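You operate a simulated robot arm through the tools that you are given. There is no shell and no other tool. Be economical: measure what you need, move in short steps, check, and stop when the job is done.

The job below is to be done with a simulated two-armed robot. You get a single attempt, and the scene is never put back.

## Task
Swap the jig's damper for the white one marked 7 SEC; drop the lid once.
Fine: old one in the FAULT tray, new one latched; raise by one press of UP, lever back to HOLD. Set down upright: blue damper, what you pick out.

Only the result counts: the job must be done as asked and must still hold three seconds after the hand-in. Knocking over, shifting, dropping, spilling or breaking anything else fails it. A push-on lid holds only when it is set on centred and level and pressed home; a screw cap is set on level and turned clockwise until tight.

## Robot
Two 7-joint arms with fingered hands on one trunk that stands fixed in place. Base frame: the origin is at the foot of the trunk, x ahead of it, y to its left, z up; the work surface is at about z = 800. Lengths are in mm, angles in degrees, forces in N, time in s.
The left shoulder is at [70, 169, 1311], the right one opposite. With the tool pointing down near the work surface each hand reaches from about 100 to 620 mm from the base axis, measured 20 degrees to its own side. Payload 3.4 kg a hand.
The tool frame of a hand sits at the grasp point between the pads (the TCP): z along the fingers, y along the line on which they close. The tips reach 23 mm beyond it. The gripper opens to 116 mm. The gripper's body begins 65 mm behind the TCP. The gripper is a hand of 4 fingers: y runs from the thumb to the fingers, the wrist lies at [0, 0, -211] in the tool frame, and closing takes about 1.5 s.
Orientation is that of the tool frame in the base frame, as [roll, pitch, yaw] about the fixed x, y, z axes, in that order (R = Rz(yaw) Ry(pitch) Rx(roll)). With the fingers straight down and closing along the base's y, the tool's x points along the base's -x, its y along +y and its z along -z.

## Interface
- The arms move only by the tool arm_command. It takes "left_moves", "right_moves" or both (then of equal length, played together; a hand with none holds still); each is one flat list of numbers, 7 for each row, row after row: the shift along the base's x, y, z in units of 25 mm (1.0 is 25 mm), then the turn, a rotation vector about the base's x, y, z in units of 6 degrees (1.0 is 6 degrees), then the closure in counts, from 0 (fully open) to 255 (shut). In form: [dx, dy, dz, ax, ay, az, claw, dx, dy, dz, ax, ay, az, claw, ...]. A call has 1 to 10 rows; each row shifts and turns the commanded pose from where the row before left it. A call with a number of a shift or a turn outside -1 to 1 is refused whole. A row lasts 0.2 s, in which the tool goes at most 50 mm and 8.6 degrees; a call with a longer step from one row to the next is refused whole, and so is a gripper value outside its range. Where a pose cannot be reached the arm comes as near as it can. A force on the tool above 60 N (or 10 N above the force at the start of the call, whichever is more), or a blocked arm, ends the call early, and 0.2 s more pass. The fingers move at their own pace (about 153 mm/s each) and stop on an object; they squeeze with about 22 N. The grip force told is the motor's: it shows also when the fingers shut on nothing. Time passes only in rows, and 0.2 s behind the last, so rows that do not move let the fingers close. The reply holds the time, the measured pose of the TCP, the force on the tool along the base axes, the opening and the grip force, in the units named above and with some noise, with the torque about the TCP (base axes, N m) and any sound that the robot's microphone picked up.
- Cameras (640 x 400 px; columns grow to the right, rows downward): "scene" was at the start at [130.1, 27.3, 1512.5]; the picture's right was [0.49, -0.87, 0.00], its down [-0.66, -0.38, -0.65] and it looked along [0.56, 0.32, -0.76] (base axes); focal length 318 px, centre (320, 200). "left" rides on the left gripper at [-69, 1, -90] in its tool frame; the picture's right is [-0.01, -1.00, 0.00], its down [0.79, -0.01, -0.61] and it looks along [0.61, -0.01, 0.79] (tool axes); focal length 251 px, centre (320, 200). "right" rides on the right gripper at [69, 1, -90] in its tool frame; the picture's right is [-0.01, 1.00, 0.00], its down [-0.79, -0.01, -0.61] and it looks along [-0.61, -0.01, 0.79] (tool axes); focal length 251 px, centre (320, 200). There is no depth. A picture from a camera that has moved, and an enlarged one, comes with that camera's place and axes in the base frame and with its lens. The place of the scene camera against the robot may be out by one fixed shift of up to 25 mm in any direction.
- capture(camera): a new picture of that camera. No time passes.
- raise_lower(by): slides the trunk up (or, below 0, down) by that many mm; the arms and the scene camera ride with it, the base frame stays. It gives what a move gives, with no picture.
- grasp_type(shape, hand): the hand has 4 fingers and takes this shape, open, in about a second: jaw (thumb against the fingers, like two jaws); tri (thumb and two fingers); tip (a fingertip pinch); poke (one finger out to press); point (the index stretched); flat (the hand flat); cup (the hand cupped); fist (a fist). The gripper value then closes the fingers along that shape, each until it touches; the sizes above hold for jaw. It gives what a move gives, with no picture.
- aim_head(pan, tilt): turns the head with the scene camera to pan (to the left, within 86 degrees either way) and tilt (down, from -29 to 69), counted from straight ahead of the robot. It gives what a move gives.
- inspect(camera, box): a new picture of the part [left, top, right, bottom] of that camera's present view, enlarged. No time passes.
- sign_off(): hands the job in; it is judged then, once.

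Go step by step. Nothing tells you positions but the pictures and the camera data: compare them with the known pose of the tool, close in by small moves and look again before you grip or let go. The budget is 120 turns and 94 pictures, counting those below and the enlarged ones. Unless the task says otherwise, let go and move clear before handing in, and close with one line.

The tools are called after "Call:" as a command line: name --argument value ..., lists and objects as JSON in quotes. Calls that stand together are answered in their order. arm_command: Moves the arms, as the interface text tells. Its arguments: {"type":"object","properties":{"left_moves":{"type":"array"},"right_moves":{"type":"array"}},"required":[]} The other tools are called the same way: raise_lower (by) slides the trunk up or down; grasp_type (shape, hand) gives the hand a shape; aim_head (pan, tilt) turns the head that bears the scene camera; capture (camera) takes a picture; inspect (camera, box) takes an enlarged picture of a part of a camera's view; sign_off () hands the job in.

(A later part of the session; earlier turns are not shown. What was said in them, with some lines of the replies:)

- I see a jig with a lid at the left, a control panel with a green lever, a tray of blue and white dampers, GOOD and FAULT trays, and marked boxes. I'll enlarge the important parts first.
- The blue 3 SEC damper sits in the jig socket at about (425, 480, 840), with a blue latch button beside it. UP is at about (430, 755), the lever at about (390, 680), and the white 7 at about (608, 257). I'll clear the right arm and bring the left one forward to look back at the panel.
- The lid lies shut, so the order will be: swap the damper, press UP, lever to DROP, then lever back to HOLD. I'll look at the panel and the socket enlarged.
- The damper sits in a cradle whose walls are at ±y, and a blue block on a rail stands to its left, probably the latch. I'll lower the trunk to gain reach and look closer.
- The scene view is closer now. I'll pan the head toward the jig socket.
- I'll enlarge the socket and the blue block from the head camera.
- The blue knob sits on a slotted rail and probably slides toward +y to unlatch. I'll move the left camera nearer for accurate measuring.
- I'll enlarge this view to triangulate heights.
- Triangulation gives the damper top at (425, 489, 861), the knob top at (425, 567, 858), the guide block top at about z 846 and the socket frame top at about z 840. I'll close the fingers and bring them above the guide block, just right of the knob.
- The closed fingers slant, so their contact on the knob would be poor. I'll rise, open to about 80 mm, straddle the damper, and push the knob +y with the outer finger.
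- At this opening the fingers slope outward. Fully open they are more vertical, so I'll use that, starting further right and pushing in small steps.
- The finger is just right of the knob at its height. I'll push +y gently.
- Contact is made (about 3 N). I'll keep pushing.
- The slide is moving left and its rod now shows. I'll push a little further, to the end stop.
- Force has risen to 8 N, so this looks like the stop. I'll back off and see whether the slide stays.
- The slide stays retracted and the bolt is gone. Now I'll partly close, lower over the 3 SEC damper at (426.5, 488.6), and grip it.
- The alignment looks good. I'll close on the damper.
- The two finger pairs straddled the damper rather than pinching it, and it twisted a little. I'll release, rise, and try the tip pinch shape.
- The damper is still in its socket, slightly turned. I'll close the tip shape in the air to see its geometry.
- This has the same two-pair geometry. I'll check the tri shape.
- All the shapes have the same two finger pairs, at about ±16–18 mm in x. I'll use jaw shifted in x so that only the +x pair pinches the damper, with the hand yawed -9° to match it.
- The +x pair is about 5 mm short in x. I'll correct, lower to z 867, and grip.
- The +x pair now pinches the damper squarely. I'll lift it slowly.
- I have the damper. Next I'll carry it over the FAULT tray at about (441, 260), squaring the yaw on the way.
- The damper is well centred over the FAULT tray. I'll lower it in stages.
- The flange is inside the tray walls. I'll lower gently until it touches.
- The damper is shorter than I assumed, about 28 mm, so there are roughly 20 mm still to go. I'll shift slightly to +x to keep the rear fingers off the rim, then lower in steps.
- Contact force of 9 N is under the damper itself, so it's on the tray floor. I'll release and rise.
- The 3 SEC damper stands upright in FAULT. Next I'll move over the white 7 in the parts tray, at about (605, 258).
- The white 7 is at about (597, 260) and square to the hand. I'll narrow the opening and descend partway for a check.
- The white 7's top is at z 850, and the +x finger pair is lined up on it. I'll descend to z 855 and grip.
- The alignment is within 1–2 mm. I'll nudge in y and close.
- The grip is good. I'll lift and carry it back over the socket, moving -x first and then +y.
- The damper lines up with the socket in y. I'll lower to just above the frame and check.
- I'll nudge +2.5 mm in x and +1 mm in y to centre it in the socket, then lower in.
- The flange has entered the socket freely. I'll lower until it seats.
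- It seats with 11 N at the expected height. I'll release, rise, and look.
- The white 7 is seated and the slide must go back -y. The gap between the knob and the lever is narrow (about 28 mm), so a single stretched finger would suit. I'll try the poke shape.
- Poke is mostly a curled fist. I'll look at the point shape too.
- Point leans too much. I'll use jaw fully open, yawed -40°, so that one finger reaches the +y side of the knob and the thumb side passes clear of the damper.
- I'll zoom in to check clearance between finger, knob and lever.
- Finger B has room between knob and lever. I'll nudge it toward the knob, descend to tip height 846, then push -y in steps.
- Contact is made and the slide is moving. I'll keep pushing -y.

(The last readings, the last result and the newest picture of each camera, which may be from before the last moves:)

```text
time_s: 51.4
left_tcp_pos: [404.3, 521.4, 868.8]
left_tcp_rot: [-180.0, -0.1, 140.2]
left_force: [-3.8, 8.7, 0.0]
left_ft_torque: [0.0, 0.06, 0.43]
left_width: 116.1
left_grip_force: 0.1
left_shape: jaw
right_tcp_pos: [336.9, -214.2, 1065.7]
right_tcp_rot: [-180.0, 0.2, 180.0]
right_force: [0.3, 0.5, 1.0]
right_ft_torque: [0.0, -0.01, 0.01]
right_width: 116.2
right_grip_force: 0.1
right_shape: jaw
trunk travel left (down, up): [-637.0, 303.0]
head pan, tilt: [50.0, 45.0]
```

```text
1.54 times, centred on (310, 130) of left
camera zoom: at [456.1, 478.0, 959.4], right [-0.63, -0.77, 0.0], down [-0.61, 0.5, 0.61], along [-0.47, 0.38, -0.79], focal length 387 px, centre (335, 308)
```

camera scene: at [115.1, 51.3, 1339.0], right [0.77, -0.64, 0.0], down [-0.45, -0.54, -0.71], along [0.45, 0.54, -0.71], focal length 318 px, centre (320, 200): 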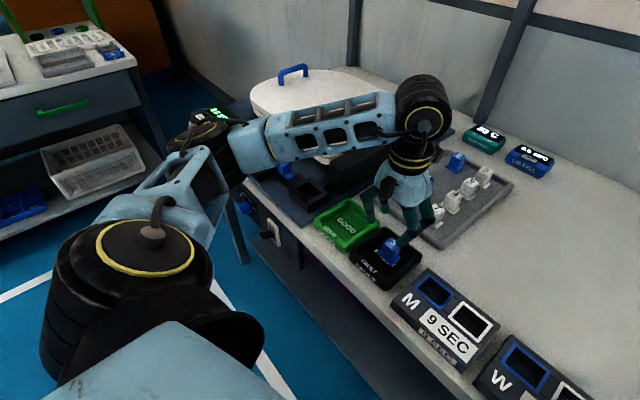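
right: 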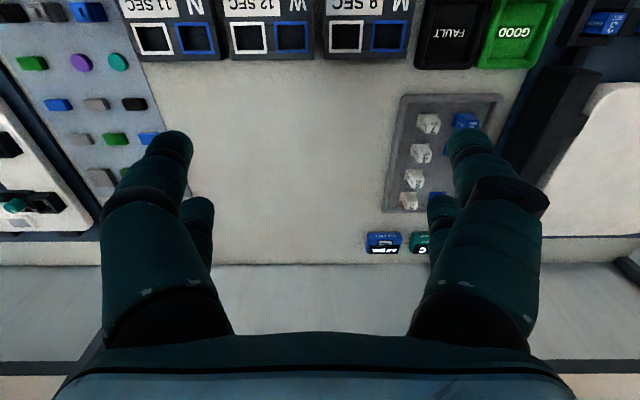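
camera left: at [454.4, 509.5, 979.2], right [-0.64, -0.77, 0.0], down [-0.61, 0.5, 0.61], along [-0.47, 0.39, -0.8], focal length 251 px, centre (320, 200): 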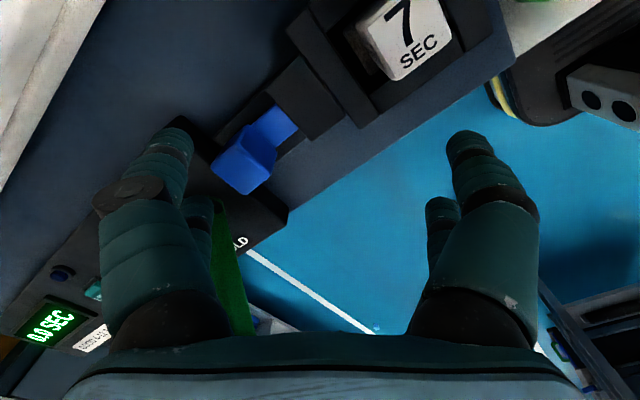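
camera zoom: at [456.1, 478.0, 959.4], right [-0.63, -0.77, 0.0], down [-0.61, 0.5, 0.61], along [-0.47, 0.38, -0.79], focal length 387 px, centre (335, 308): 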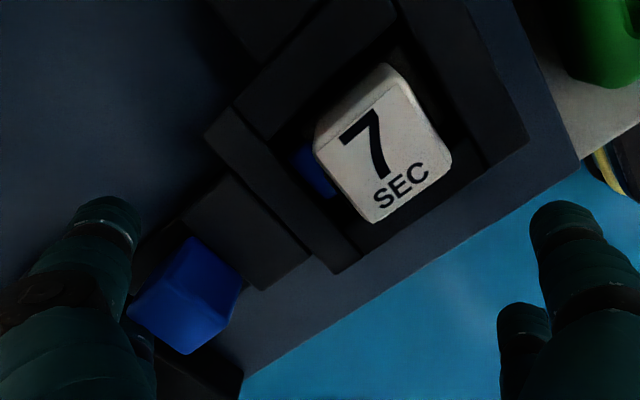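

The bolt has entered the socket over the flange. I'll push a bit further to bring it home.

Call:
arm_command --left_moves '[0, -0.15, 0, 0, 0, 0, 0, 0, -0.1, 0, 0, 0, 0, 0, 0, 0, 0, 0, 0, 0, 0]'

```text
time_s: 52.2
left_tcp_pos: [403.2, 516.6, 869.8]
left_tcp_rot: [-179.9, 0.2, 140.2]
left_force: [-10.6, 18.8, -1.8]
left_ft_torque: [0.03, 0.11, 1.27]
left_width: 116.0
left_grip_force: 0.1
left_shape: jaw
right_tcp_pos: [335.4, -211.7, 1066.9]
right_tcp_rot: [-179.8, 0.0, -179.9]
right_force: [-0.4, -0.6, -0.7]
right_ft_torque: [-0.01, -0.02, 0.0]
right_width: 115.8
right_grip_force: 0.2
right_shape: jaw
trunk travel left (down, up): [-637.0, 303.0]
head pan, tilt: [50.0, 45.0]
```

It's hard against the stop at 19 N. I'll back off, rise, and check.

Call:
arm_command --left_moves '[0, 0.4, 0, 0, 0, 0, 0, 0, 0, 0.9, 0, 0, 0, 0, 0, 0, 1, 0, 0, 0, 0, 0, 0, 1, 0, 0, 0, 0]'

Call:
inspect --camera "left" --box '[130, 0, 490, 260]'

```text
time_s: 53.2
left_tcp_pos: [405.6, 521.7, 943.9]
left_tcp_rot: [-180.0, 0.1, 140.1]
left_force: [0.2, -0.1, 0.3]
left_ft_torque: [0.0, 0.0, 0.0]
left_width: 115.9
left_grip_force: 0.0
left_shape: jaw
right_tcp_pos: [337.8, -216.3, 1064.1]
right_tcp_rot: [-179.9, 0.0, 180.0]
right_force: [0.6, 0.6, -0.2]
right_ft_torque: [0.02, 0.04, 0.01]
right_width: 115.7
right_grip_force: 0.0
right_shape: jaw
trunk travel left (down, up): [-637.0, 303.0]
head pan, tilt: [50.0, 45.0]
```

```text
1.54 times, centred on (310, 130) of left
camera zoom: at [457.1, 478.2, 1033.4], right [-0.64, -0.77, 0.0], down [-0.61, 0.51, 0.61], along [-0.47, 0.38, -0.8], focal length 387 px, centre (335, 308)
```

zoom: 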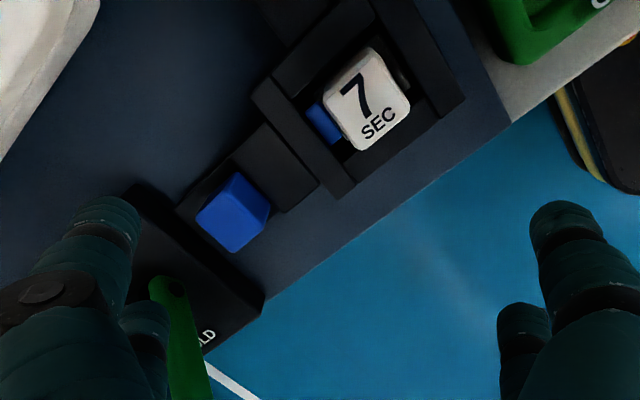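

The bolt is home over the white 7's flange. Now for the UP button, which lies further left. I'll yaw to -90° so that the camera looks toward +y and the closing axis runs along x, and move above the panel.

Call:
arm_command --left_moves '[0, 0.4, 0.3, 0, 0, -0.93, 120, 0.1, 0.5, 0.3, 0, 0, -0.93, 255, 0.1, 0.5, 0.3, 0, 0, -0.93, 255, 0.1, 0.5, 0.3, 0, 0, -0.93, 255, 0.1, 0.5, 0.2, 0, 0, -0.93, 255, 0.1, 0.5, 0, 0, 0, -0.93, 255, 0.1, 0.5, 0, 0, 0, -0.93, 255, 0.1, 0.5, 0, 0, 0, -0.93, 255, 0.1, 0.5, 0, 0, 0, -0.9, 255]'

Call:
capture --camera "left"

```text
time_s: 55.2
left_tcp_pos: [419.5, 518.2, 984.9]
left_tcp_rot: [179.1, -1.6, 93.2]
left_force: [-0.4, 0.2, 0.2]
left_ft_torque: [0.04, 0.01, 0.02]
left_width: 0.0
left_grip_force: 21.8
left_shape: jaw
left hand out of reach, approached as far as the arm can: row 6, 7, 8, 9
right_tcp_pos: [337.0, -216.3, 1065.2]
right_tcp_rot: [180.0, 0.0, 180.0]
right_force: [0.1, 0.1, 0.3]
right_ft_torque: [0.03, 0.0, -0.05]
right_width: 115.6
right_grip_force: 0.0
right_shape: jaw
trunk travel left (down, up): [-637.0, 303.0]
head pan, tilt: [50.0, 45.0]
```

```text
23 pictures are left
camera left: at [420.8, 446.4, 1072.2], right [-1.0, -0.07, -0.02], down [-0.06, 0.77, 0.63], along [-0.03, 0.63, -0.78], focal length 251 px, centre (320, 200)
```

left: 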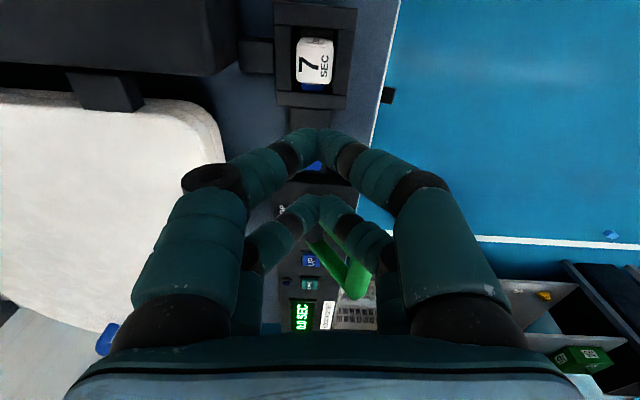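

At yaw -90° with the tool straight down, the arm runs out of reach. I'll tilt the hand outward (fingers toward +y) to bring the wrist back, then see how far it gets.

Call:
arm_command --left_moves '[0, 0, 0, 0.95, 0, 0, 255, 0, 0, 0, 0.95, 0, 0, 255, 0, 0, 0, 0.95, 0, 0, 255, 0, 0, 0, 0.95, 0, 0, 255, 0, 0, 0, 0.95, 0, 0, 255, 0, 0, 0, 0.95, 0, 0, 255, 0, 0, 0, 0.95, 0, 0, 255, 0, 0, 0, 0, 0, 0, 255]'

Call:
capture --camera "scene"

```text
time_s: 57.0
left_tcp_pos: [417.3, 518.8, 986.9]
left_tcp_rot: [176.6, -41.3, 93.9]
left_force: [-0.1, -0.1, 0.4]
left_ft_torque: [-0.01, 0.0, 0.0]
left_width: 0.2
left_grip_force: 22.4
left_shape: jaw
right_tcp_pos: [337.6, -214.8, 1065.6]
right_tcp_rot: [-179.9, 0.1, 180.0]
right_force: [0.3, 0.0, -0.3]
right_ft_torque: [0.03, -0.02, 0.02]
right_width: 115.5
right_grip_force: 0.1
right_shape: jaw
trunk travel left (down, up): [-637.0, 303.0]
head pan, tilt: [50.0, 45.0]
```

```text
22 pictures are left
camera scene: at [114.9, 51.6, 1339.0], right [0.77, -0.64, 0.0], down [-0.45, -0.54, -0.71], along [0.45, 0.54, -0.71], focal length 318 px, centre (320, 200)
```

scene: 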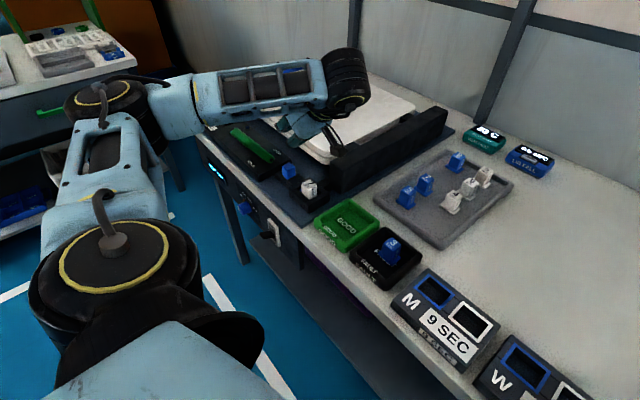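

The tilt works and the reach resets from the actual pose. I'll move +y toward the UP button at this height.

Call:
arm_command --left_moves '[0, 0.9, 0, 0, 0, 0, 255, 0, 0.9, 0, 0, 0, 0, 255, 0, 0.9, 0, 0, 0, 0, 255, 0, 0.9, 0, 0, 0, 0, 255, 0, 0.9, 0, 0, 0, 0, 255, 0, 0.9, 0, 0, 0, 0, 255]'

Call:
capture --camera "left"

```text
time_s: 58.4
left_tcp_pos: [409.3, 640.2, 976.4]
left_tcp_rot: [176.8, -40.2, 95.1]
left_force: [0.4, -0.5, -0.2]
left_ft_torque: [0.0, 0.02, -0.03]
left_width: 0.1
left_grip_force: 22.2
left_shape: jaw
left hand out of reach, approached as far as the arm can: row 6
right_tcp_pos: [336.9, -214.4, 1065.1]
right_tcp_rot: [-180.0, 0.1, -180.0]
right_force: [0.3, 0.1, 0.2]
right_ft_torque: [0.01, -0.01, -0.02]
right_width: 115.7
right_grip_force: 0.0
right_shape: jaw
trunk travel left (down, up): [-637.0, 303.0]
head pan, tilt: [50.0, 45.0]
```

```text
21 pictures are left
camera left: at [413.3, 529.7, 1001.4], right [-1.0, -0.06, -0.05], down [-0.06, 0.21, 0.98], along [-0.05, 0.98, -0.21], focal length 251 px, centre (320, 200)
```

left: 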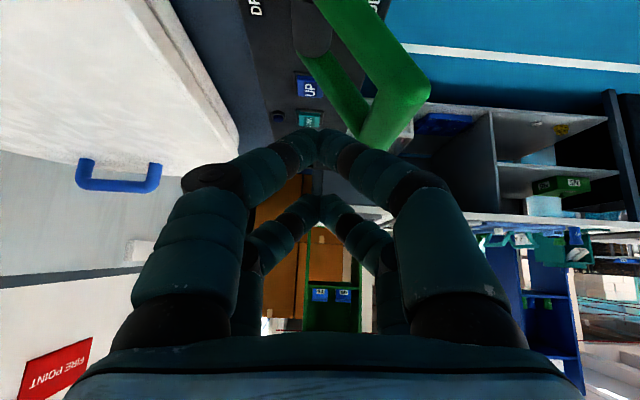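

The position is blocked by a wrist limit at this yaw. I'll go back, untilt, and swing to positive yaw (+40°), which keeps the knuckles off the lever and may reach better.

Call:
arm_command --left_moves '[0, -0.4, 0, -0.67, 0, 0, 255, 0, -0.4, 0, -0.67, 0, 0, 255, 0, -0.4, 0, -0.67, 0, 0, 255, 0, -0.4, 0, -0.67, 0, 0, 255, 0, -0.4, 0, -0.67, 0, 0, 255, 0, -0.4, 0, -0.67, 0, 0, 255, 0, -0.4, 0, -0.67, 0, 0, 255, 0, -0.4, 0, -0.67, 0, 0, 255, 0, -0.4, 0, -0.67, 0, 0, 255, 0, -0.4, 0, -0.67, 0, 0, 255]'

Call:
arm_command --left_moves '[0, 0, 0, 0, 0, 1, 255, 0, 0, 0, 0, 0, 1, 255, 0, 0, 0, 0, 0, 1, 255, 0, 0, 0, 0, 0, 1, 255, 0, 0, 0, 0, 0, 1, 255, 0, 0, 0, 0, 0, 1, 255, 0, 0, 0, 0, 0, 1, 255, 0, 0, 0, 0, 0, 1, 255, 0, 0, 0, 0, 0, 1, 255, 0, 0, 0, 0, 0, 1, 255]'

Call:
arm_command --left_moves '[0, 0, 0, 0, 0, 1, 255, 0, 0, 0, 0, 0, 1, 255, 0, 0, 0, 0, 0, 1, 255, 0, 0, 0, 0, 0, 1, 255, 0, 0, 0, 0, 0, 1, 255, 0, 0, 0, 0, 0, 1, 255, 0, 0, 0, 0, 0, 1, 255, 0, 0, 0, 0, 0, 1, 255, 0, 0, 0, 0, 0, 1, 255, 0, 0, 0, 0, 0, 1, 255]'

```text
time_s: 60.6
left_tcp_pos: [424.6, 522.4, 995.5]
left_tcp_rot: [178.4, -4.4, 92.9]
left_force: [0.8, 0.8, 0.2]
left_ft_torque: [0.0, 0.05, 0.01]
left_width: 0.0
left_grip_force: 22.0
left_shape: jaw
left hand out of reach, approached as far as the arm can: row 1, 2, 9
right_tcp_pos: [337.3, -214.5, 1064.2]
right_tcp_rot: [180.0, 0.0, 180.0]
right_force: [-0.2, 0.5, 0.0]
right_ft_torque: [0.01, 0.02, 0.0]
right_width: 115.9
right_grip_force: 0.0
right_shape: jaw
trunk travel left (down, up): [-637.0, 303.0]
head pan, tilt: [50.0, 45.0]
```

```text
time_s: 62.8
left_tcp_pos: [423.1, 524.0, 995.3]
left_tcp_rot: [178.4, -4.3, 152.8]
left_force: [-0.4, -0.3, 0.1]
left_ft_torque: [-0.02, 0.02, 0.0]
left_width: 0.0
left_grip_force: 22.0
left_shape: jaw
right_tcp_pos: [337.2, -215.8, 1065.5]
right_tcp_rot: [-179.9, 0.0, -180.0]
right_force: [0.7, -0.7, -0.6]
right_ft_torque: [-0.03, 0.01, 0.01]
right_width: 116.0
right_grip_force: 0.0
right_shape: jaw
trunk travel left (down, up): [-637.0, 303.0]
head pan, tilt: [50.0, 45.0]
```

```text
time_s: 65.0
left_tcp_pos: [424.0, 523.4, 997.1]
left_tcp_rot: [178.4, -4.4, -147.3]
left_force: [-0.1, 0.1, -0.2]
left_ft_torque: [-0.01, 0.0, 0.01]
left_width: 0.2
left_grip_force: 21.5
left_shape: jaw
right_tcp_pos: [337.6, -215.7, 1064.4]
right_tcp_rot: [180.0, 0.0, 180.0]
right_force: [-0.2, 0.1, 0.3]
right_ft_torque: [0.0, 0.01, 0.0]
right_width: 115.9
right_grip_force: 0.1
right_shape: jaw
trunk travel left (down, up): [-637.0, 303.0]
head pan, tilt: [50.0, 45.0]
```

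Yaw is +33° with no limit hit. Now I'll tilt outward 28° and move toward UP at a safe height.

Call:
arm_command --left_moves '[0, 0.8, 0, 0.95, 0, 0, 255, 0, 0.8, 0, 0.95, 0, 0, 255, 0, 0.8, 0, 0.95, 0, 0, 255, 0, 0.8, 0, 0.95, 0, 0, 255, 0, 0.8, 0, 0.95, 0, 0, 255, 0, 0.8, 0, 0, 0, 0, 255, 0, 0.8, 0, 0, 0, 0, 255, 0, 0.8, 0, 0, 0, 0, 255, 0, 0.8, 0, 0, 0, 0, 255, 0, 0.8, 0, 0, 0, 0, 255]'

Call:
capture --camera "left"

```text
time_s: 67.2
left_tcp_pos: [425.5, 723.3, 992.9]
left_tcp_rot: [154.2, 10.8, -148.9]
left_force: [0.5, -0.5, 0.3]
left_ft_torque: [0.01, -0.01, -0.01]
left_width: 0.0
left_grip_force: 22.2
left_shape: jaw
right_tcp_pos: [338.1, -214.1, 1065.0]
right_tcp_rot: [-180.0, 0.0, -180.0]
right_force: [-0.5, -0.4, 0.2]
right_ft_torque: [0.03, 0.0, -0.02]
right_width: 116.0
right_grip_force: 0.1
right_shape: jaw
trunk travel left (down, up): [-637.0, 303.0]
head pan, tilt: [50.0, 45.0]
```

```text
20 pictures are left
camera left: at [489.5, 717.3, 1085.4], right [0.54, -0.72, -0.43], down [-0.62, -0.69, 0.38], along [-0.57, 0.05, -0.82], focal length 251 px, centre (320, 200)
```

left: 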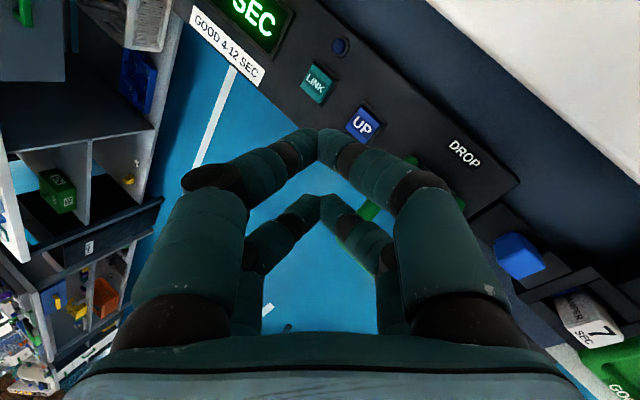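

The reach is fine now. UP is at about (420, 749, ~840), and the lower finger pair is at TCP + (-17, +1, -24). I'll line up and descend partway.

Call:
arm_command --left_moves '[0.3, 0.55, 0, 0, 0, 0, 255, 0.28, 0.55, 0, 0, 0, 0, 255, 0, 0, -0.93, 0, 0, 0, 255, 0, 0, -0.93, 0, 0, 0, 255, 0, 0, -0.93, 0, 0, 0, 255, 0, 0, -0.9, 0, 0, 0, 255, 0, 0, 0, 0, 0, 0, 255]'

Call:
capture --camera "left"

```text
time_s: 68.8
left_tcp_pos: [437.4, 750.5, 904.1]
left_tcp_rot: [154.2, 10.9, -148.9]
left_force: [0.2, 0.5, 0.0]
left_ft_torque: [0.01, 0.02, 0.03]
left_width: 0.2
left_grip_force: 21.4
left_shape: jaw
right_tcp_pos: [337.7, -216.3, 1065.2]
right_tcp_rot: [-180.0, 0.0, -179.9]
right_force: [-0.1, 0.7, -0.6]
right_ft_torque: [0.0, 0.01, 0.0]
right_width: 115.9
right_grip_force: 0.1
right_shape: jaw
trunk travel left (down, up): [-637.0, 303.0]
head pan, tilt: [50.0, 45.0]
```

```text
19 pictures are left
camera left: at [501.1, 744.6, 994.9], right [0.54, -0.72, -0.43], down [-0.62, -0.69, 0.38], along [-0.57, 0.05, -0.82], focal length 251 px, centre (320, 200)
```

left: 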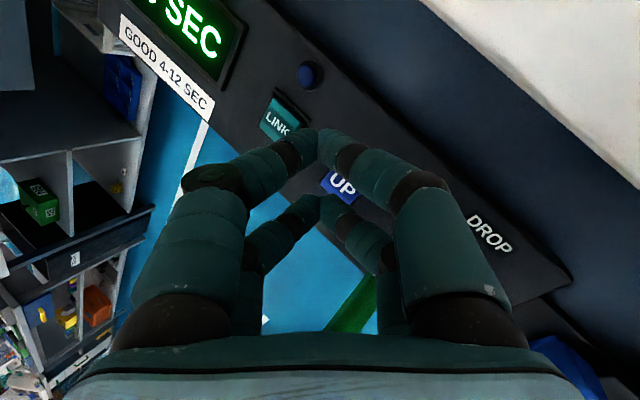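

UP is directly under the lower finger pair. I'll descend to just above it.

Call:
arm_command --left_moves '[0, 0, -0.7, 0, 0, 0, 255, 0, 0, -0.5, 0, 0, 0, 255, 0, 0, 0, 0, 0, 0, 255]'

Call:
inspect --camera "left" --box '[200, 60, 520, 260]'

```text
time_s: 69.6
left_tcp_pos: [436.9, 750.2, 872.3]
left_tcp_rot: [154.2, 11.0, -148.9]
left_force: [-0.3, 0.5, -1.7]
left_ft_torque: [-0.03, 0.05, 0.0]
left_width: 0.0
left_grip_force: 22.1
left_shape: jaw
right_tcp_pos: [338.2, -214.7, 1063.8]
right_tcp_rot: [-179.9, -0.1, 180.0]
right_force: [0.2, 0.1, 0.6]
right_ft_torque: [0.03, 0.0, 0.01]
right_width: 116.2
right_grip_force: 0.0
right_shape: jaw
trunk travel left (down, up): [-637.0, 303.0]
head pan, tilt: [50.0, 45.0]
```

```text
2.00 times, centred on (360, 160) of left
camera zoom: at [501.3, 744.5, 965.4], right [0.54, -0.72, -0.43], down [-0.62, -0.69, 0.38], along [-0.57, 0.05, -0.82], focal length 503 px, centre (240, 280)
```

zoom: 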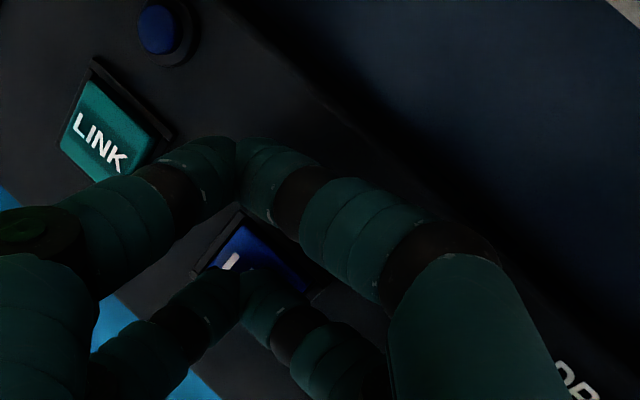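

The tip is over the UP face. I'll press gently in small steps.

Call:
arm_command --left_moves '[0, 0, -0.14, 0, 0, 0, 255]'

Call:
arm_command --left_moves '[0, 0, -0.1, 0, 0, 0, 255]'

```text
time_s: 70.0
left_tcp_pos: [439.0, 750.6, 870.6]
left_tcp_rot: [154.2, 11.0, -149.0]
left_force: [1.2, 0.9, 1.8]
left_ft_torque: [0.0, 0.04, 0.0]
left_width: 0.0
left_grip_force: 21.7
left_shape: jaw
right_tcp_pos: [338.2, -215.2, 1066.7]
right_tcp_rot: [179.9, 0.0, 180.0]
right_force: [-0.6, -0.3, -0.8]
right_ft_torque: [0.0, 0.0, 0.02]
right_width: 115.6
right_grip_force: 0.0
right_shape: jaw
trunk travel left (down, up): [-637.0, 303.0]
head pan, tilt: [50.0, 45.0]
heard: click
```

```text
time_s: 70.4
left_tcp_pos: [438.3, 750.2, 868.6]
left_tcp_rot: [154.3, 10.8, -148.8]
left_force: [0.8, 1.6, 5.2]
left_ft_torque: [0.02, 0.06, -0.02]
left_width: 0.0
left_grip_force: 21.7
left_shape: jaw
right_tcp_pos: [336.8, -216.3, 1065.8]
right_tcp_rot: [180.0, 0.1, 179.9]
right_force: [0.3, 0.1, -1.3]
right_ft_torque: [0.0, -0.01, 0.01]
right_width: 116.0
right_grip_force: 0.0
right_shape: jaw
trunk travel left (down, up): [-637.0, 303.0]
head pan, tilt: [50.0, 45.0]
```

Click heard: UP is pressed once. I'll retreat straight up and see what the lid does.

Call:
arm_command --left_moves '[0, 0, 0.6, 0, 0, 0, 255, 0, 0, 1, 0, 0, 0, 255, 0, 0, 1, 0, 0, 0, 255, 0, 0, 1, 0, 0, 0, 255, 0, 0, 0.8, 0, 0, 0, 255, -0.3, 0, 0, 0, 0, 0, 255]'

Call:
capture --camera "scene"

```text
time_s: 71.8
left_tcp_pos: [430.0, 752.4, 976.8]
left_tcp_rot: [154.3, 10.9, -148.8]
left_force: [0.2, 0.0, 0.6]
left_ft_torque: [0.0, -0.02, 0.01]
left_width: 0.2
left_grip_force: 22.0
left_shape: jaw
right_tcp_pos: [336.3, -215.7, 1066.2]
right_tcp_rot: [180.0, 0.2, 180.0]
right_force: [0.4, 0.7, 0.9]
right_ft_torque: [0.01, 0.0, -0.03]
right_width: 116.3
right_grip_force: 0.1
right_shape: jaw
trunk travel left (down, up): [-637.0, 303.0]
head pan, tilt: [50.0, 45.0]
```

```text
17 pictures are left
camera scene: at [114.1, 52.1, 1339.0], right [0.77, -0.64, 0.0], down [-0.45, -0.54, -0.71], along [0.46, 0.54, -0.71], focal length 318 px, centre (320, 200)
```

scene: 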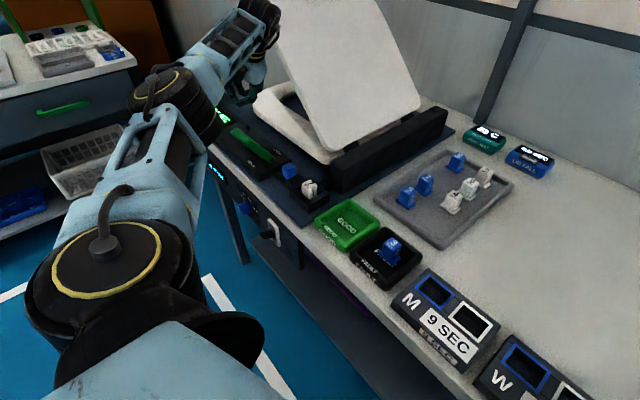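

The lid has risen. Next is the lever: its bar is at about (366, 666, 918) and its pivot at about (423, ~666, 850), so DROP should be near x 480. I'll move behind the bar (-x side), squaring the yaw back to 0.

Call:
arm_command --left_moves '[-0.7, -0.2, 0.2, 0, 0, -0.92, 255, -0.7, -0.3, 0.2, 0, 0, -0.92, 255, -0.7, -0.6, 0, 0, 0, -0.92, 255, -0.7, -0.7, 0, 0, 0, -0.92, 255, -0.7, -0.7, 0, 0, 0, -0.92, 255, -0.7, -0.7, 0, 0, 0, -0.92, 255, 0, -0.1, 0, 0, 0.7, 0, 255, 0, 0, 0, 0, 0.7, 0, 255, 0, 0, 0, 0, 0.7, 0, 255, 0, 0, 0, 0, 0, 0, 255]'

Call:
capture --camera "left"

Call:
capture --camera "scene"

```text
time_s: 74.0
left_tcp_pos: [325.4, 668.1, 988.3]
left_tcp_rot: [154.7, -1.7, 177.9]
left_force: [-0.4, 0.0, 0.7]
left_ft_torque: [-0.02, -0.02, 0.0]
left_width: 0.1
left_grip_force: 22.1
left_shape: jaw
right_tcp_pos: [337.2, -214.8, 1065.7]
right_tcp_rot: [179.9, 0.0, -180.0]
right_force: [0.2, -0.6, 0.9]
right_ft_torque: [-0.02, -0.02, -0.03]
right_width: 115.8
right_grip_force: 0.0
right_shape: jaw
trunk travel left (down, up): [-637.0, 303.0]
head pan, tilt: [50.0, 45.0]
```

```text
16 pictures are left
camera left: at [394.4, 628.2, 1067.0], right [-0.03, -0.9, -0.43], down [-0.79, -0.24, 0.57], along [-0.62, 0.36, -0.7], focal length 251 px, centre (320, 200)
```

left: 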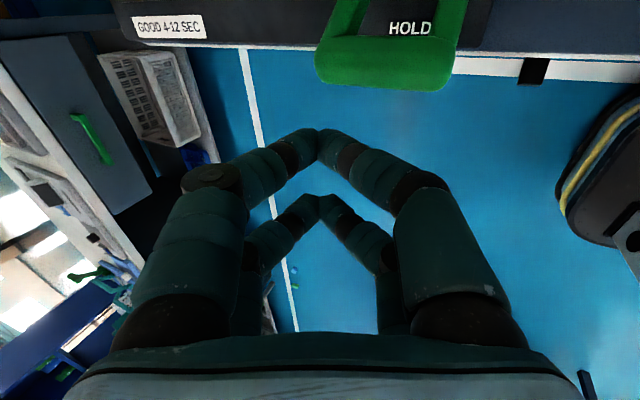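

```text
15 pictures are left
camera scene: at [114.9, 51.6, 1339.0], right [0.77, -0.64, 0.0], down [-0.45, -0.54, -0.71], along [0.45, 0.54, -0.71], focal length 318 px, centre (320, 200)
```

scene: 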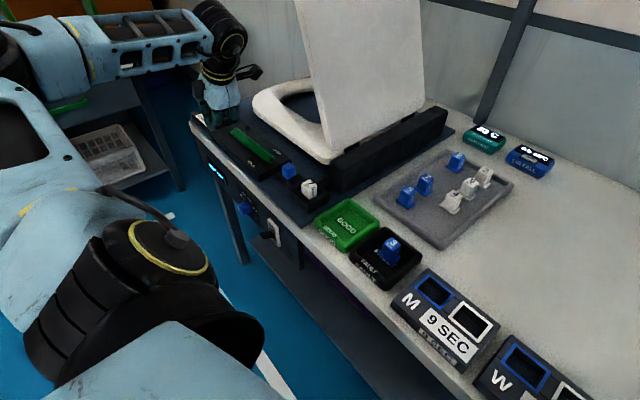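

The lid stands vertical and the bar is just ahead of the fingers. I'll descend behind it.

Call:
arm_command --left_moves '[-0.25, 0, -0.8, 0, 0, 0, 255, 0, 0, -0.9, 0, 0, 0, 255, 0, 0, -0.8, 0, 0, 0, 255, 0, 0, 0, 0, 0, 0, 255]'

Call:
capture --camera "left"

```text
time_s: 75.0
left_tcp_pos: [320.7, 668.2, 926.1]
left_tcp_rot: [154.5, -1.7, 178.0]
left_force: [-0.7, 0.4, 0.1]
left_ft_torque: [-0.01, -0.01, -0.04]
left_width: 0.0
left_grip_force: 21.5
left_shape: jaw
right_tcp_pos: [336.8, -215.1, 1065.3]
right_tcp_rot: [-179.9, 0.0, 180.0]
right_force: [-0.7, -0.8, -0.3]
right_ft_torque: [0.01, 0.0, 0.01]
right_width: 116.0
right_grip_force: 0.0
right_shape: jaw
trunk travel left (down, up): [-637.0, 303.0]
head pan, tilt: [50.0, 45.0]
```

```text
14 pictures are left
camera left: at [389.3, 627.1, 1004.8], right [-0.03, -0.9, -0.43], down [-0.79, -0.24, 0.57], along [-0.62, 0.36, -0.7], focal length 251 px, centre (320, 200)
```

left: 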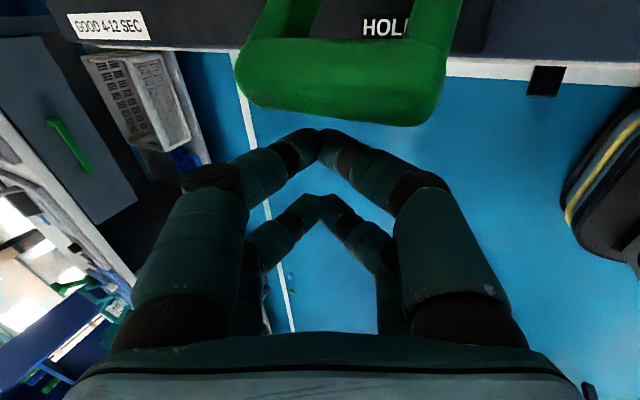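

The bar is at about (362, 666, 907), with the fingertips right behind it. I'll push +x along the lever's arc to the top first.

Call:
arm_command --left_moves '[0, 0, -0.24, 0, 0, 0, 255, 0.3, 0, 0, 0, 0, 0, 255, 0.38, 0, 0.32, 0, 0, 0, 255, 0.38, 0, 0.32, 0, 0, 0, 255, 0.4, 0, 0.16, 0, 0, 0, 255, 0.4, 0, 0.16, 0, 0, 0, 255, 0.44, 0, 0.06, 0, 0, 0, 255, 0.44, 0, 0.06, 0, 0, 0, 255]'

Call:
capture --camera "left"

```text
time_s: 76.8
left_tcp_pos: [389.2, 667.4, 945.7]
left_tcp_rot: [154.7, -1.7, 178.0]
left_force: [0.5, -0.3, -0.4]
left_ft_torque: [-0.02, 0.02, 0.02]
left_width: 0.0
left_grip_force: 22.4
left_shape: jaw
right_tcp_pos: [338.9, -214.9, 1065.9]
right_tcp_rot: [-180.0, 0.0, 180.0]
right_force: [0.1, -0.6, 0.1]
right_ft_torque: [-0.01, -0.02, 0.0]
right_width: 115.7
right_grip_force: 0.1
right_shape: jaw
trunk travel left (down, up): [-637.0, 303.0]
head pan, tilt: [50.0, 45.0]
```

```text
13 pictures are left
camera left: at [457.5, 628.0, 1024.0], right [-0.03, -0.9, -0.43], down [-0.79, -0.24, 0.57], along [-0.62, 0.36, -0.7], focal length 251 px, centre (320, 200)
```

left: 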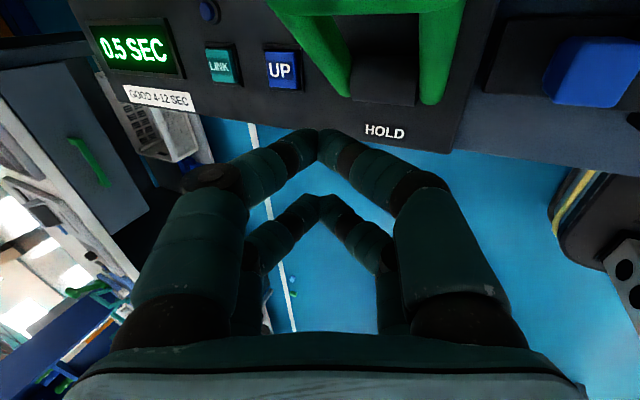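

The lever snapped over to DROP and the timer is running. I'll retreat a little and wait out the fall.

Call:
arm_command --left_moves '[-0.8, 0, 0.2, 0, 0, 0, 255, -0.8, 0, 0.6, 0, 0, 0, 255, 0, 0, 0, 0, 0, 0, 255, 0, 0, 0, 0, 0, 0, 255, 0, 0, 0, 0, 0, 0, 255, 0, 0, 0, 0, 0, 0, 255, 0, 0, 0, 0, 0, 0, 255, 0, 0, 0, 0, 0, 0, 255, 0, 0, 0, 0, 0, 0, 255, 0, 0, 0, 0, 0, 0, 255]'

Call:
arm_command --left_moves '[0, 0, 0, 0, 0, 0, 255, 0, 0, 0, 0, 0, 0, 255, 0, 0, 0, 0, 0, 0, 255, 0, 0, 0, 0, 0, 0, 255, 0, 0, 0, 0, 0, 0, 255, 0, 0, 0, 0, 0, 0, 255, 0, 0, 0, 0, 0, 0, 255, 0, 0, 0, 0, 0, 0, 255, 0, 0, 0, 0, 0, 0, 255, 0, 0, 0, 0, 0, 0, 255]'

Call:
arm_command --left_moves '[0, 0, 0, 0, 0, 0, 255, 0, 0, 0, 0, 0, 0, 255, 0, 0, 0, 0, 0, 0, 255, 0, 0, 0, 0, 0, 0, 255, 0, 0, 0, 0, 0, 0, 255, 0, 0, 0, 0, 0, 0, 255, 0, 0, 0, 0, 0, 0, 255, 0, 0, 0, 0, 0, 0, 255, 0, 0, 0, 0, 0, 0, 255, 0, 0, 0, 0, 0, 0, 255]'

Call:
arm_command --left_moves '[0, 0, 0, 0, 0, 0, 255, 0, 0, 0, 0, 0, 0, 255, 0, 0, 0, 0, 0, 0, 255, 0, 0, 0, 0, 0, 0, 255, 0, 0, 0, 0, 0, 0, 255, 0, 0, 0, 0, 0, 0, 255, 0, 0, 0, 0, 0, 0, 255, 0, 0, 0, 0, 0, 0, 255, 0, 0, 0, 0, 0, 0, 255, 0, 0, 0, 0, 0, 0, 255]'

Call:
capture --camera "scene"

Call:
capture --camera "left"

```text
time_s: 79.0
left_tcp_pos: [348.7, 668.5, 966.9]
left_tcp_rot: [154.7, -1.7, 178.0]
left_force: [-0.4, -0.7, 0.1]
left_ft_torque: [0.02, -0.02, -0.01]
left_width: 0.0
left_grip_force: 22.3
left_shape: jaw
right_tcp_pos: [337.3, -217.1, 1065.4]
right_tcp_rot: [-180.0, 0.0, -180.0]
right_force: [-0.2, -0.2, -0.2]
right_ft_torque: [-0.01, -0.01, 0.02]
right_width: 115.8
right_grip_force: 0.1
right_shape: jaw
trunk travel left (down, up): [-637.0, 303.0]
head pan, tilt: [50.0, 45.0]
```

```text
time_s: 81.2
left_tcp_pos: [347.6, 668.0, 967.0]
left_tcp_rot: [154.8, -1.7, 177.9]
left_force: [-1.3, 0.6, -0.3]
left_ft_torque: [0.01, 0.0, -0.01]
left_width: 0.0
left_grip_force: 22.4
left_shape: jaw
right_tcp_pos: [337.7, -214.8, 1064.4]
right_tcp_rot: [-180.0, 0.0, 180.0]
right_force: [-1.0, 0.2, 0.3]
right_ft_torque: [0.05, 0.0, 0.04]
right_width: 115.8
right_grip_force: 0.1
right_shape: jaw
trunk travel left (down, up): [-637.0, 303.0]
head pan, tilt: [50.0, 45.0]
```

```text
time_s: 83.4
left_tcp_pos: [349.0, 667.2, 966.5]
left_tcp_rot: [154.6, -1.7, 178.0]
left_force: [0.3, 0.7, -0.5]
left_ft_torque: [0.04, 0.0, -0.02]
left_width: 0.0
left_grip_force: 22.1
left_shape: jaw
right_tcp_pos: [337.3, -215.5, 1066.5]
right_tcp_rot: [180.0, -0.1, -180.0]
right_force: [-0.4, 0.4, -0.4]
right_ft_torque: [-0.05, -0.01, -0.05]
right_width: 115.7
right_grip_force: 0.1
right_shape: jaw
trunk travel left (down, up): [-637.0, 303.0]
head pan, tilt: [50.0, 45.0]
```

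```text
time_s: 85.6
left_tcp_pos: [348.8, 668.4, 966.5]
left_tcp_rot: [154.7, -1.6, 178.0]
left_force: [0.8, -0.8, 0.5]
left_ft_torque: [-0.01, 0.0, 0.04]
left_width: 0.0
left_grip_force: 22.1
left_shape: jaw
right_tcp_pos: [337.6, -214.7, 1066.5]
right_tcp_rot: [-180.0, 0.0, 180.0]
right_force: [-0.2, -1.1, -1.3]
right_ft_torque: [0.02, 0.0, 0.0]
right_width: 115.9
right_grip_force: 0.1
right_shape: jaw
trunk travel left (down, up): [-637.0, 303.0]
head pan, tilt: [50.0, 45.0]
```

```text
12 pictures are left
camera scene: at [115.0, 51.5, 1339.0], right [0.77, -0.64, 0.0], down [-0.45, -0.54, -0.71], along [0.45, 0.54, -0.71], focal length 318 px, centre (320, 200)
```

scene: 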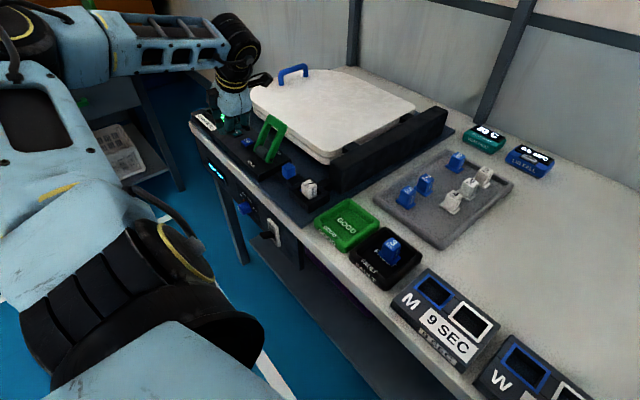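

```text
11 pictures are left
camera left: at [416.5, 628.1, 1045.4], right [-0.03, -0.9, -0.43], down [-0.79, -0.24, 0.57], along [-0.62, 0.36, -0.7], focal length 251 px, centre (320, 200)
```

left: 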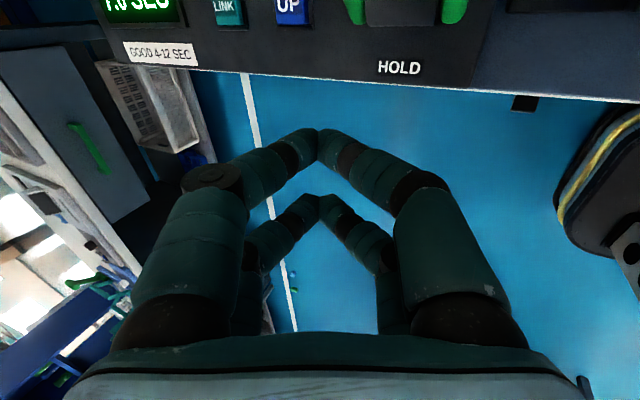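

The lid is down and the display reads about 7.0 SEC. Now I'll return the lever: rise, go over it to the +x side, and push it back.

Call:
arm_command --left_moves '[0, 0, 0.8, 0, 0, 0, 255, 0.6, 0, 0.8, 0, 0, 0, 255, 1, 0, 0, 0, 0, 0, 255, 1, 0, 0, 0, 0, 0, 255, 1, 0, 0, 0, 0, 0, 255, 1, 0, 0, 0, 0, 0, 255, 1, 0, 0, 0, 0, 0, 255, 1, 0, 0, 0, 0, 0, 255, 0.6, 0, 0, 0, 0, 0, 255, 0, 0, 0, 0, 0, 0, 255]'

Call:
capture --camera "left"

```text
time_s: 87.8
left_tcp_pos: [527.6, 667.3, 1006.5]
left_tcp_rot: [154.6, -1.6, 177.8]
left_force: [0.6, -0.1, -0.4]
left_ft_torque: [0.03, -0.02, 0.0]
left_width: 0.0
left_grip_force: 22.2
left_shape: jaw
right_tcp_pos: [337.4, -214.9, 1066.3]
right_tcp_rot: [180.0, 0.2, -180.0]
right_force: [-0.6, -0.4, 0.2]
right_ft_torque: [0.04, -0.03, -0.01]
right_width: 115.7
right_grip_force: 0.0
right_shape: jaw
trunk travel left (down, up): [-637.0, 303.0]
head pan, tilt: [50.0, 45.0]
```

```text
10 pictures are left
camera left: at [596.6, 626.7, 1086.7], right [-0.04, -0.9, -0.43], down [-0.79, -0.24, 0.57], along [-0.61, 0.36, -0.7], focal length 251 px, centre (320, 200)
```

left: 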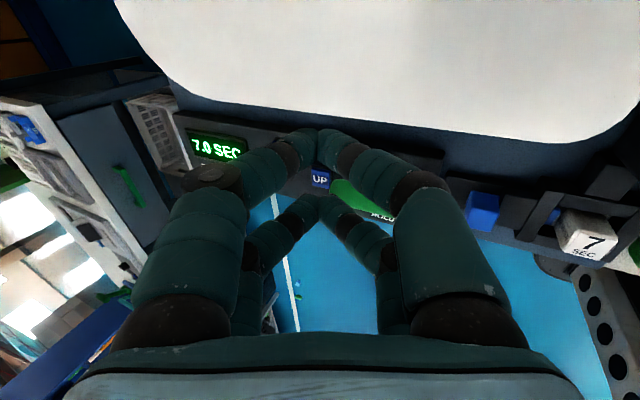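

The display reads 7.0 SEC. The bar is partly hidden behind the fingers, so I'll zoom in on it.

Call:
inspect --camera "left" --box '[240, 100, 480, 250]'

Call:
inspect --camera "scene" --box '[190, 60, 350, 190]'

```text
2.67 times, centred on (360, 175) of left
camera zoom: at [596.6, 626.7, 1086.7], right [-0.04, -0.9, -0.43], down [-0.79, -0.24, 0.57], along [-0.61, 0.36, -0.7], focal length 670 px, centre (213, 267)
```

zoom: 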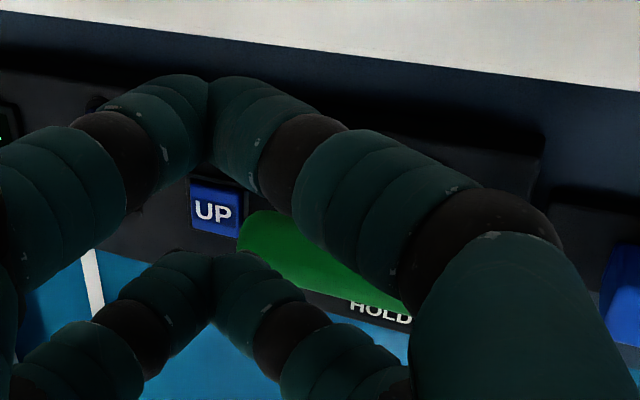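

```text
3.08 times, centred on (270, 125) of scene
camera zoom: at [114.4, 51.4, 1339.1], right [0.77, -0.64, 0.0], down [-0.45, -0.54, -0.71], along [0.45, 0.54, -0.71], focal length 977 px, centre (474, 431)
```

zoom: 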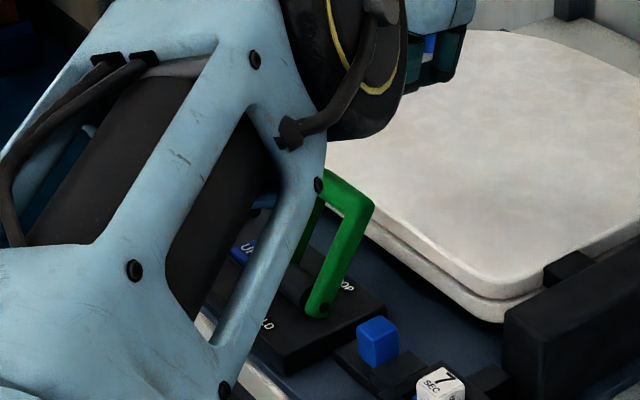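

The lever leans toward +x, with its bar near (472, 666, 910). I'll descend on its +x side, above the lid, and check forces.

Call:
arm_command --left_moves '[0, 0, -0.8, 0, 0, 0, 255, 0, 0, -0.8, 0, 0, 0, 255, 0, 0, -0.8, 0, 0, 0, 255, 0, 0, -0.7, 0, 0, 0, 255, 0, 0, 0, 0, 0, 0, 255]'

Call:
inspect --camera "left" --box '[200, 60, 520, 260]'

```text
time_s: 89.0
left_tcp_pos: [523.3, 665.6, 942.4]
left_tcp_rot: [154.7, -1.6, 178.0]
left_force: [-0.1, 0.0, -0.9]
left_ft_torque: [0.0, -0.03, -0.01]
left_width: 0.0
left_grip_force: 21.6
left_shape: jaw
left hand out of reach, approached as far as the arm can: row 3, 4
right_tcp_pos: [338.5, -216.3, 1065.8]
right_tcp_rot: [-180.0, 0.0, 180.0]
right_force: [-0.1, -0.7, -0.1]
right_ft_torque: [0.01, -0.03, 0.0]
right_width: 116.1
right_grip_force: 0.0
right_shape: jaw
trunk travel left (down, up): [-637.0, 303.0]
head pan, tilt: [50.0, 45.0]
```

```text
2.00 times, centred on (360, 160) of left
camera zoom: at [591.6, 624.9, 1020.7], right [-0.03, -0.9, -0.43], down [-0.79, -0.24, 0.57], along [-0.61, 0.36, -0.7], focal length 503 px, centre (240, 280)
```

zoom: 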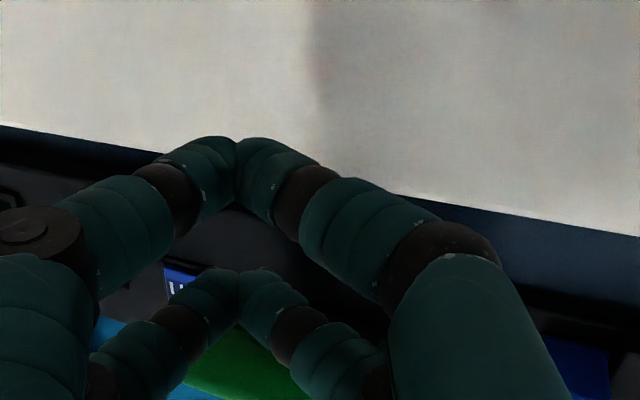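

The arm is at its reach limit, but lowering the trunk by 16 mm lowers the whole hand the same amount.

Call:
raise_lower --by -16

Call:
inspect --camera "left" --box '[200, 60, 520, 260]'

```text
time_s: 89.7
left_tcp_pos: [523.3, 665.8, 925.5]
left_tcp_rot: [154.6, -1.6, 177.9]
left_force: [0.9, 0.2, -0.2]
left_ft_torque: [0.02, -0.02, -0.02]
left_width: 0.0
left_grip_force: 22.2
left_shape: jaw
right_tcp_pos: [337.1, -214.1, 1049.8]
right_tcp_rot: [180.0, -0.1, -179.9]
right_force: [-0.2, 1.1, -0.9]
right_ft_torque: [0.03, 0.0, 0.0]
right_width: 116.1
right_grip_force: 0.0
right_shape: jaw
trunk travel left (down, up): [-621.0, 319.0]
head pan, tilt: [50.0, 45.0]
```

```text
2.00 times, centred on (360, 160) of left
camera zoom: at [591.6, 625.1, 1004.6], right [-0.03, -0.9, -0.43], down [-0.79, -0.24, 0.57], along [-0.61, 0.36, -0.7], focal length 503 px, centre (240, 280)
```

zoom: 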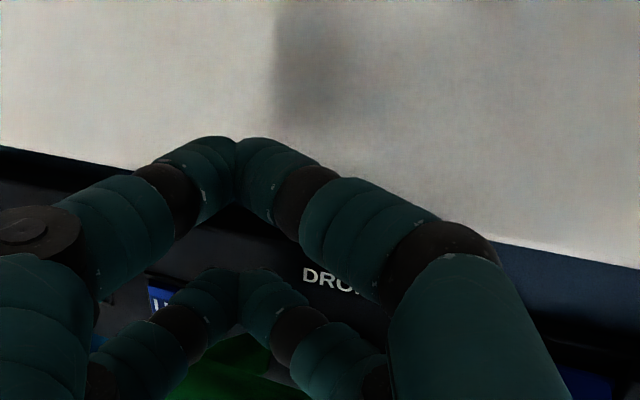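

The fingers are on the bar's +x side. I'll push it -x along the arc.

Call:
arm_command --left_moves '[-0.4, 0, 0.04, 0, 0, 0, 255, -0.5, 0, 0.22, 0, 0, 0, 255, -0.5, 0, 0.2, 0, 0, 0, 255, -0.5, 0, 0.14, 0, 0, 0, 255, -0.5, 0, 0.08, 0, 0, 0, 255, -0.5, 0, 0.04, 0, 0, 0, 255, -0.5, 0, 0, 0, 0, 0, 255, -0.4, 0, 0, 0, 0, 0, 255]'

Call:
inspect --camera "scene" --box '[170, 60, 350, 210]'

```text
time_s: 91.5
left_tcp_pos: [426.8, 665.2, 944.8]
left_tcp_rot: [154.6, -1.4, 178.0]
left_force: [1.4, 0.0, 0.0]
left_ft_torque: [0.01, -0.01, -0.01]
left_width: 0.0
left_grip_force: 22.1
left_shape: jaw
right_tcp_pos: [337.1, -215.1, 1049.1]
right_tcp_rot: [180.0, 0.2, -180.0]
right_force: [0.3, -0.8, 0.7]
right_ft_torque: [-0.02, 0.02, 0.0]
right_width: 115.8
right_grip_force: 0.1
right_shape: jaw
trunk travel left (down, up): [-621.0, 319.0]
head pan, tilt: [50.0, 45.0]
```

```text
2.67 times, centred on (260, 135) of scene
camera zoom: at [114.5, 51.5, 1323.1], right [0.77, -0.64, 0.0], down [-0.45, -0.54, -0.71], along [0.45, 0.54, -0.71], focal length 847 px, centre (480, 373)
```

zoom: 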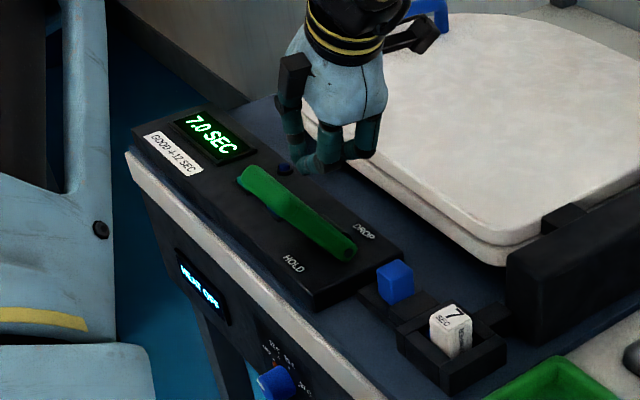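

The lever is back at HOLD and the lid is down with 7.0 SEC shown. I'll rise clear and take a final look.

Call:
arm_command --left_moves '[0, 0, 1, 0, 0, 0, 255, 0, 0, 1, 0, 0, 0, 255, 0, 0, 1, 0, 0, 0, 255, 0, 0, 1, 0, 0, 0, 255, 0, -0.8, 0.5, -0.5, 0, 0, 255, 0, -0.8, 0, -0.5, 0, 0, 255, 0, -0.8, 0, -0.5, 0, 0, 255]'

Call:
capture --camera "scene"

Call:
capture --camera "left"

```text
time_s: 93.1
left_tcp_pos: [428.3, 606.2, 1056.8]
left_tcp_rot: [163.6, -1.3, 177.8]
left_force: [0.7, 0.3, -0.2]
left_ft_torque: [0.01, -0.02, 0.0]
left_width: 0.1
left_grip_force: 21.6
left_shape: jaw
right_tcp_pos: [337.8, -216.2, 1049.5]
right_tcp_rot: [-179.9, 0.1, 179.9]
right_force: [-0.4, -0.6, 0.2]
right_ft_torque: [0.03, -0.01, 0.01]
right_width: 116.2
right_grip_force: 0.0
right_shape: jaw
trunk travel left (down, up): [-621.0, 319.0]
head pan, tilt: [50.0, 45.0]
```

```text
4 pictures are left
camera scene: at [114.9, 51.1, 1323.1], right [0.77, -0.64, 0.0], down [-0.45, -0.54, -0.71], along [0.45, 0.54, -0.71], focal length 318 px, centre (320, 200)
```

scene: 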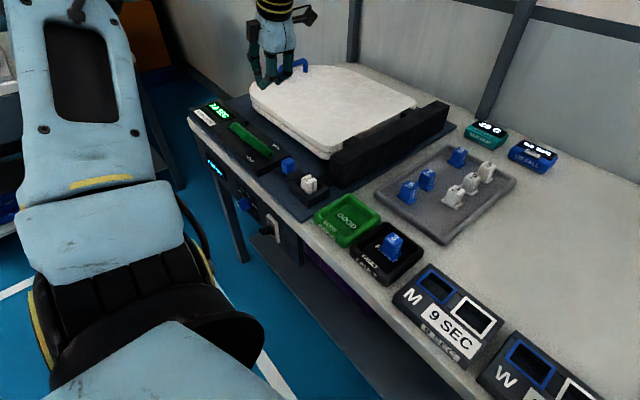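

```text
3 pictures are left
camera left: at [496.3, 578.3, 1141.2], right [-0.03, -0.96, -0.28], down [-0.79, -0.15, 0.6], along [-0.61, 0.24, -0.75], focal length 251 px, centre (320, 200)
```

left: 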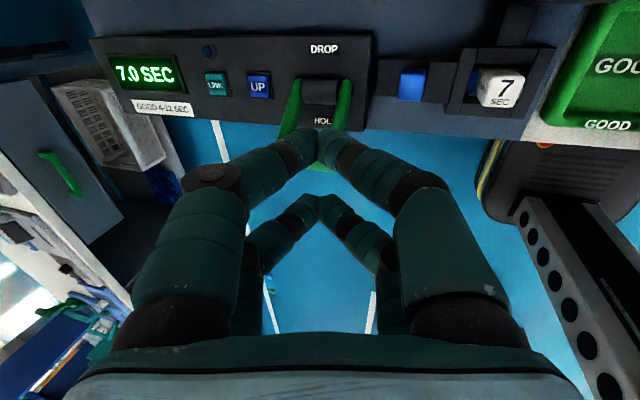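

Everything checks out: the lever is at HOLD, the display shows 7.0 SEC, the white 7 is latched, the blue 3 stands upright in FAULT, and the hands are clear. I'm handing in.

Call:
sign_off

```text
The job is handed in.
```

The white 7 SEC damper is latched in the jig and the old blue 3 SEC one stands upright in the FAULT tray. The lid was raised with one press of UP and dropped once, timing 7.0 SEC (the panel label reads GOOD 4-12 SEC), and the lever is back at HOLD. The lid started shut, so I used the single UP press before the drop, and it now rests down.
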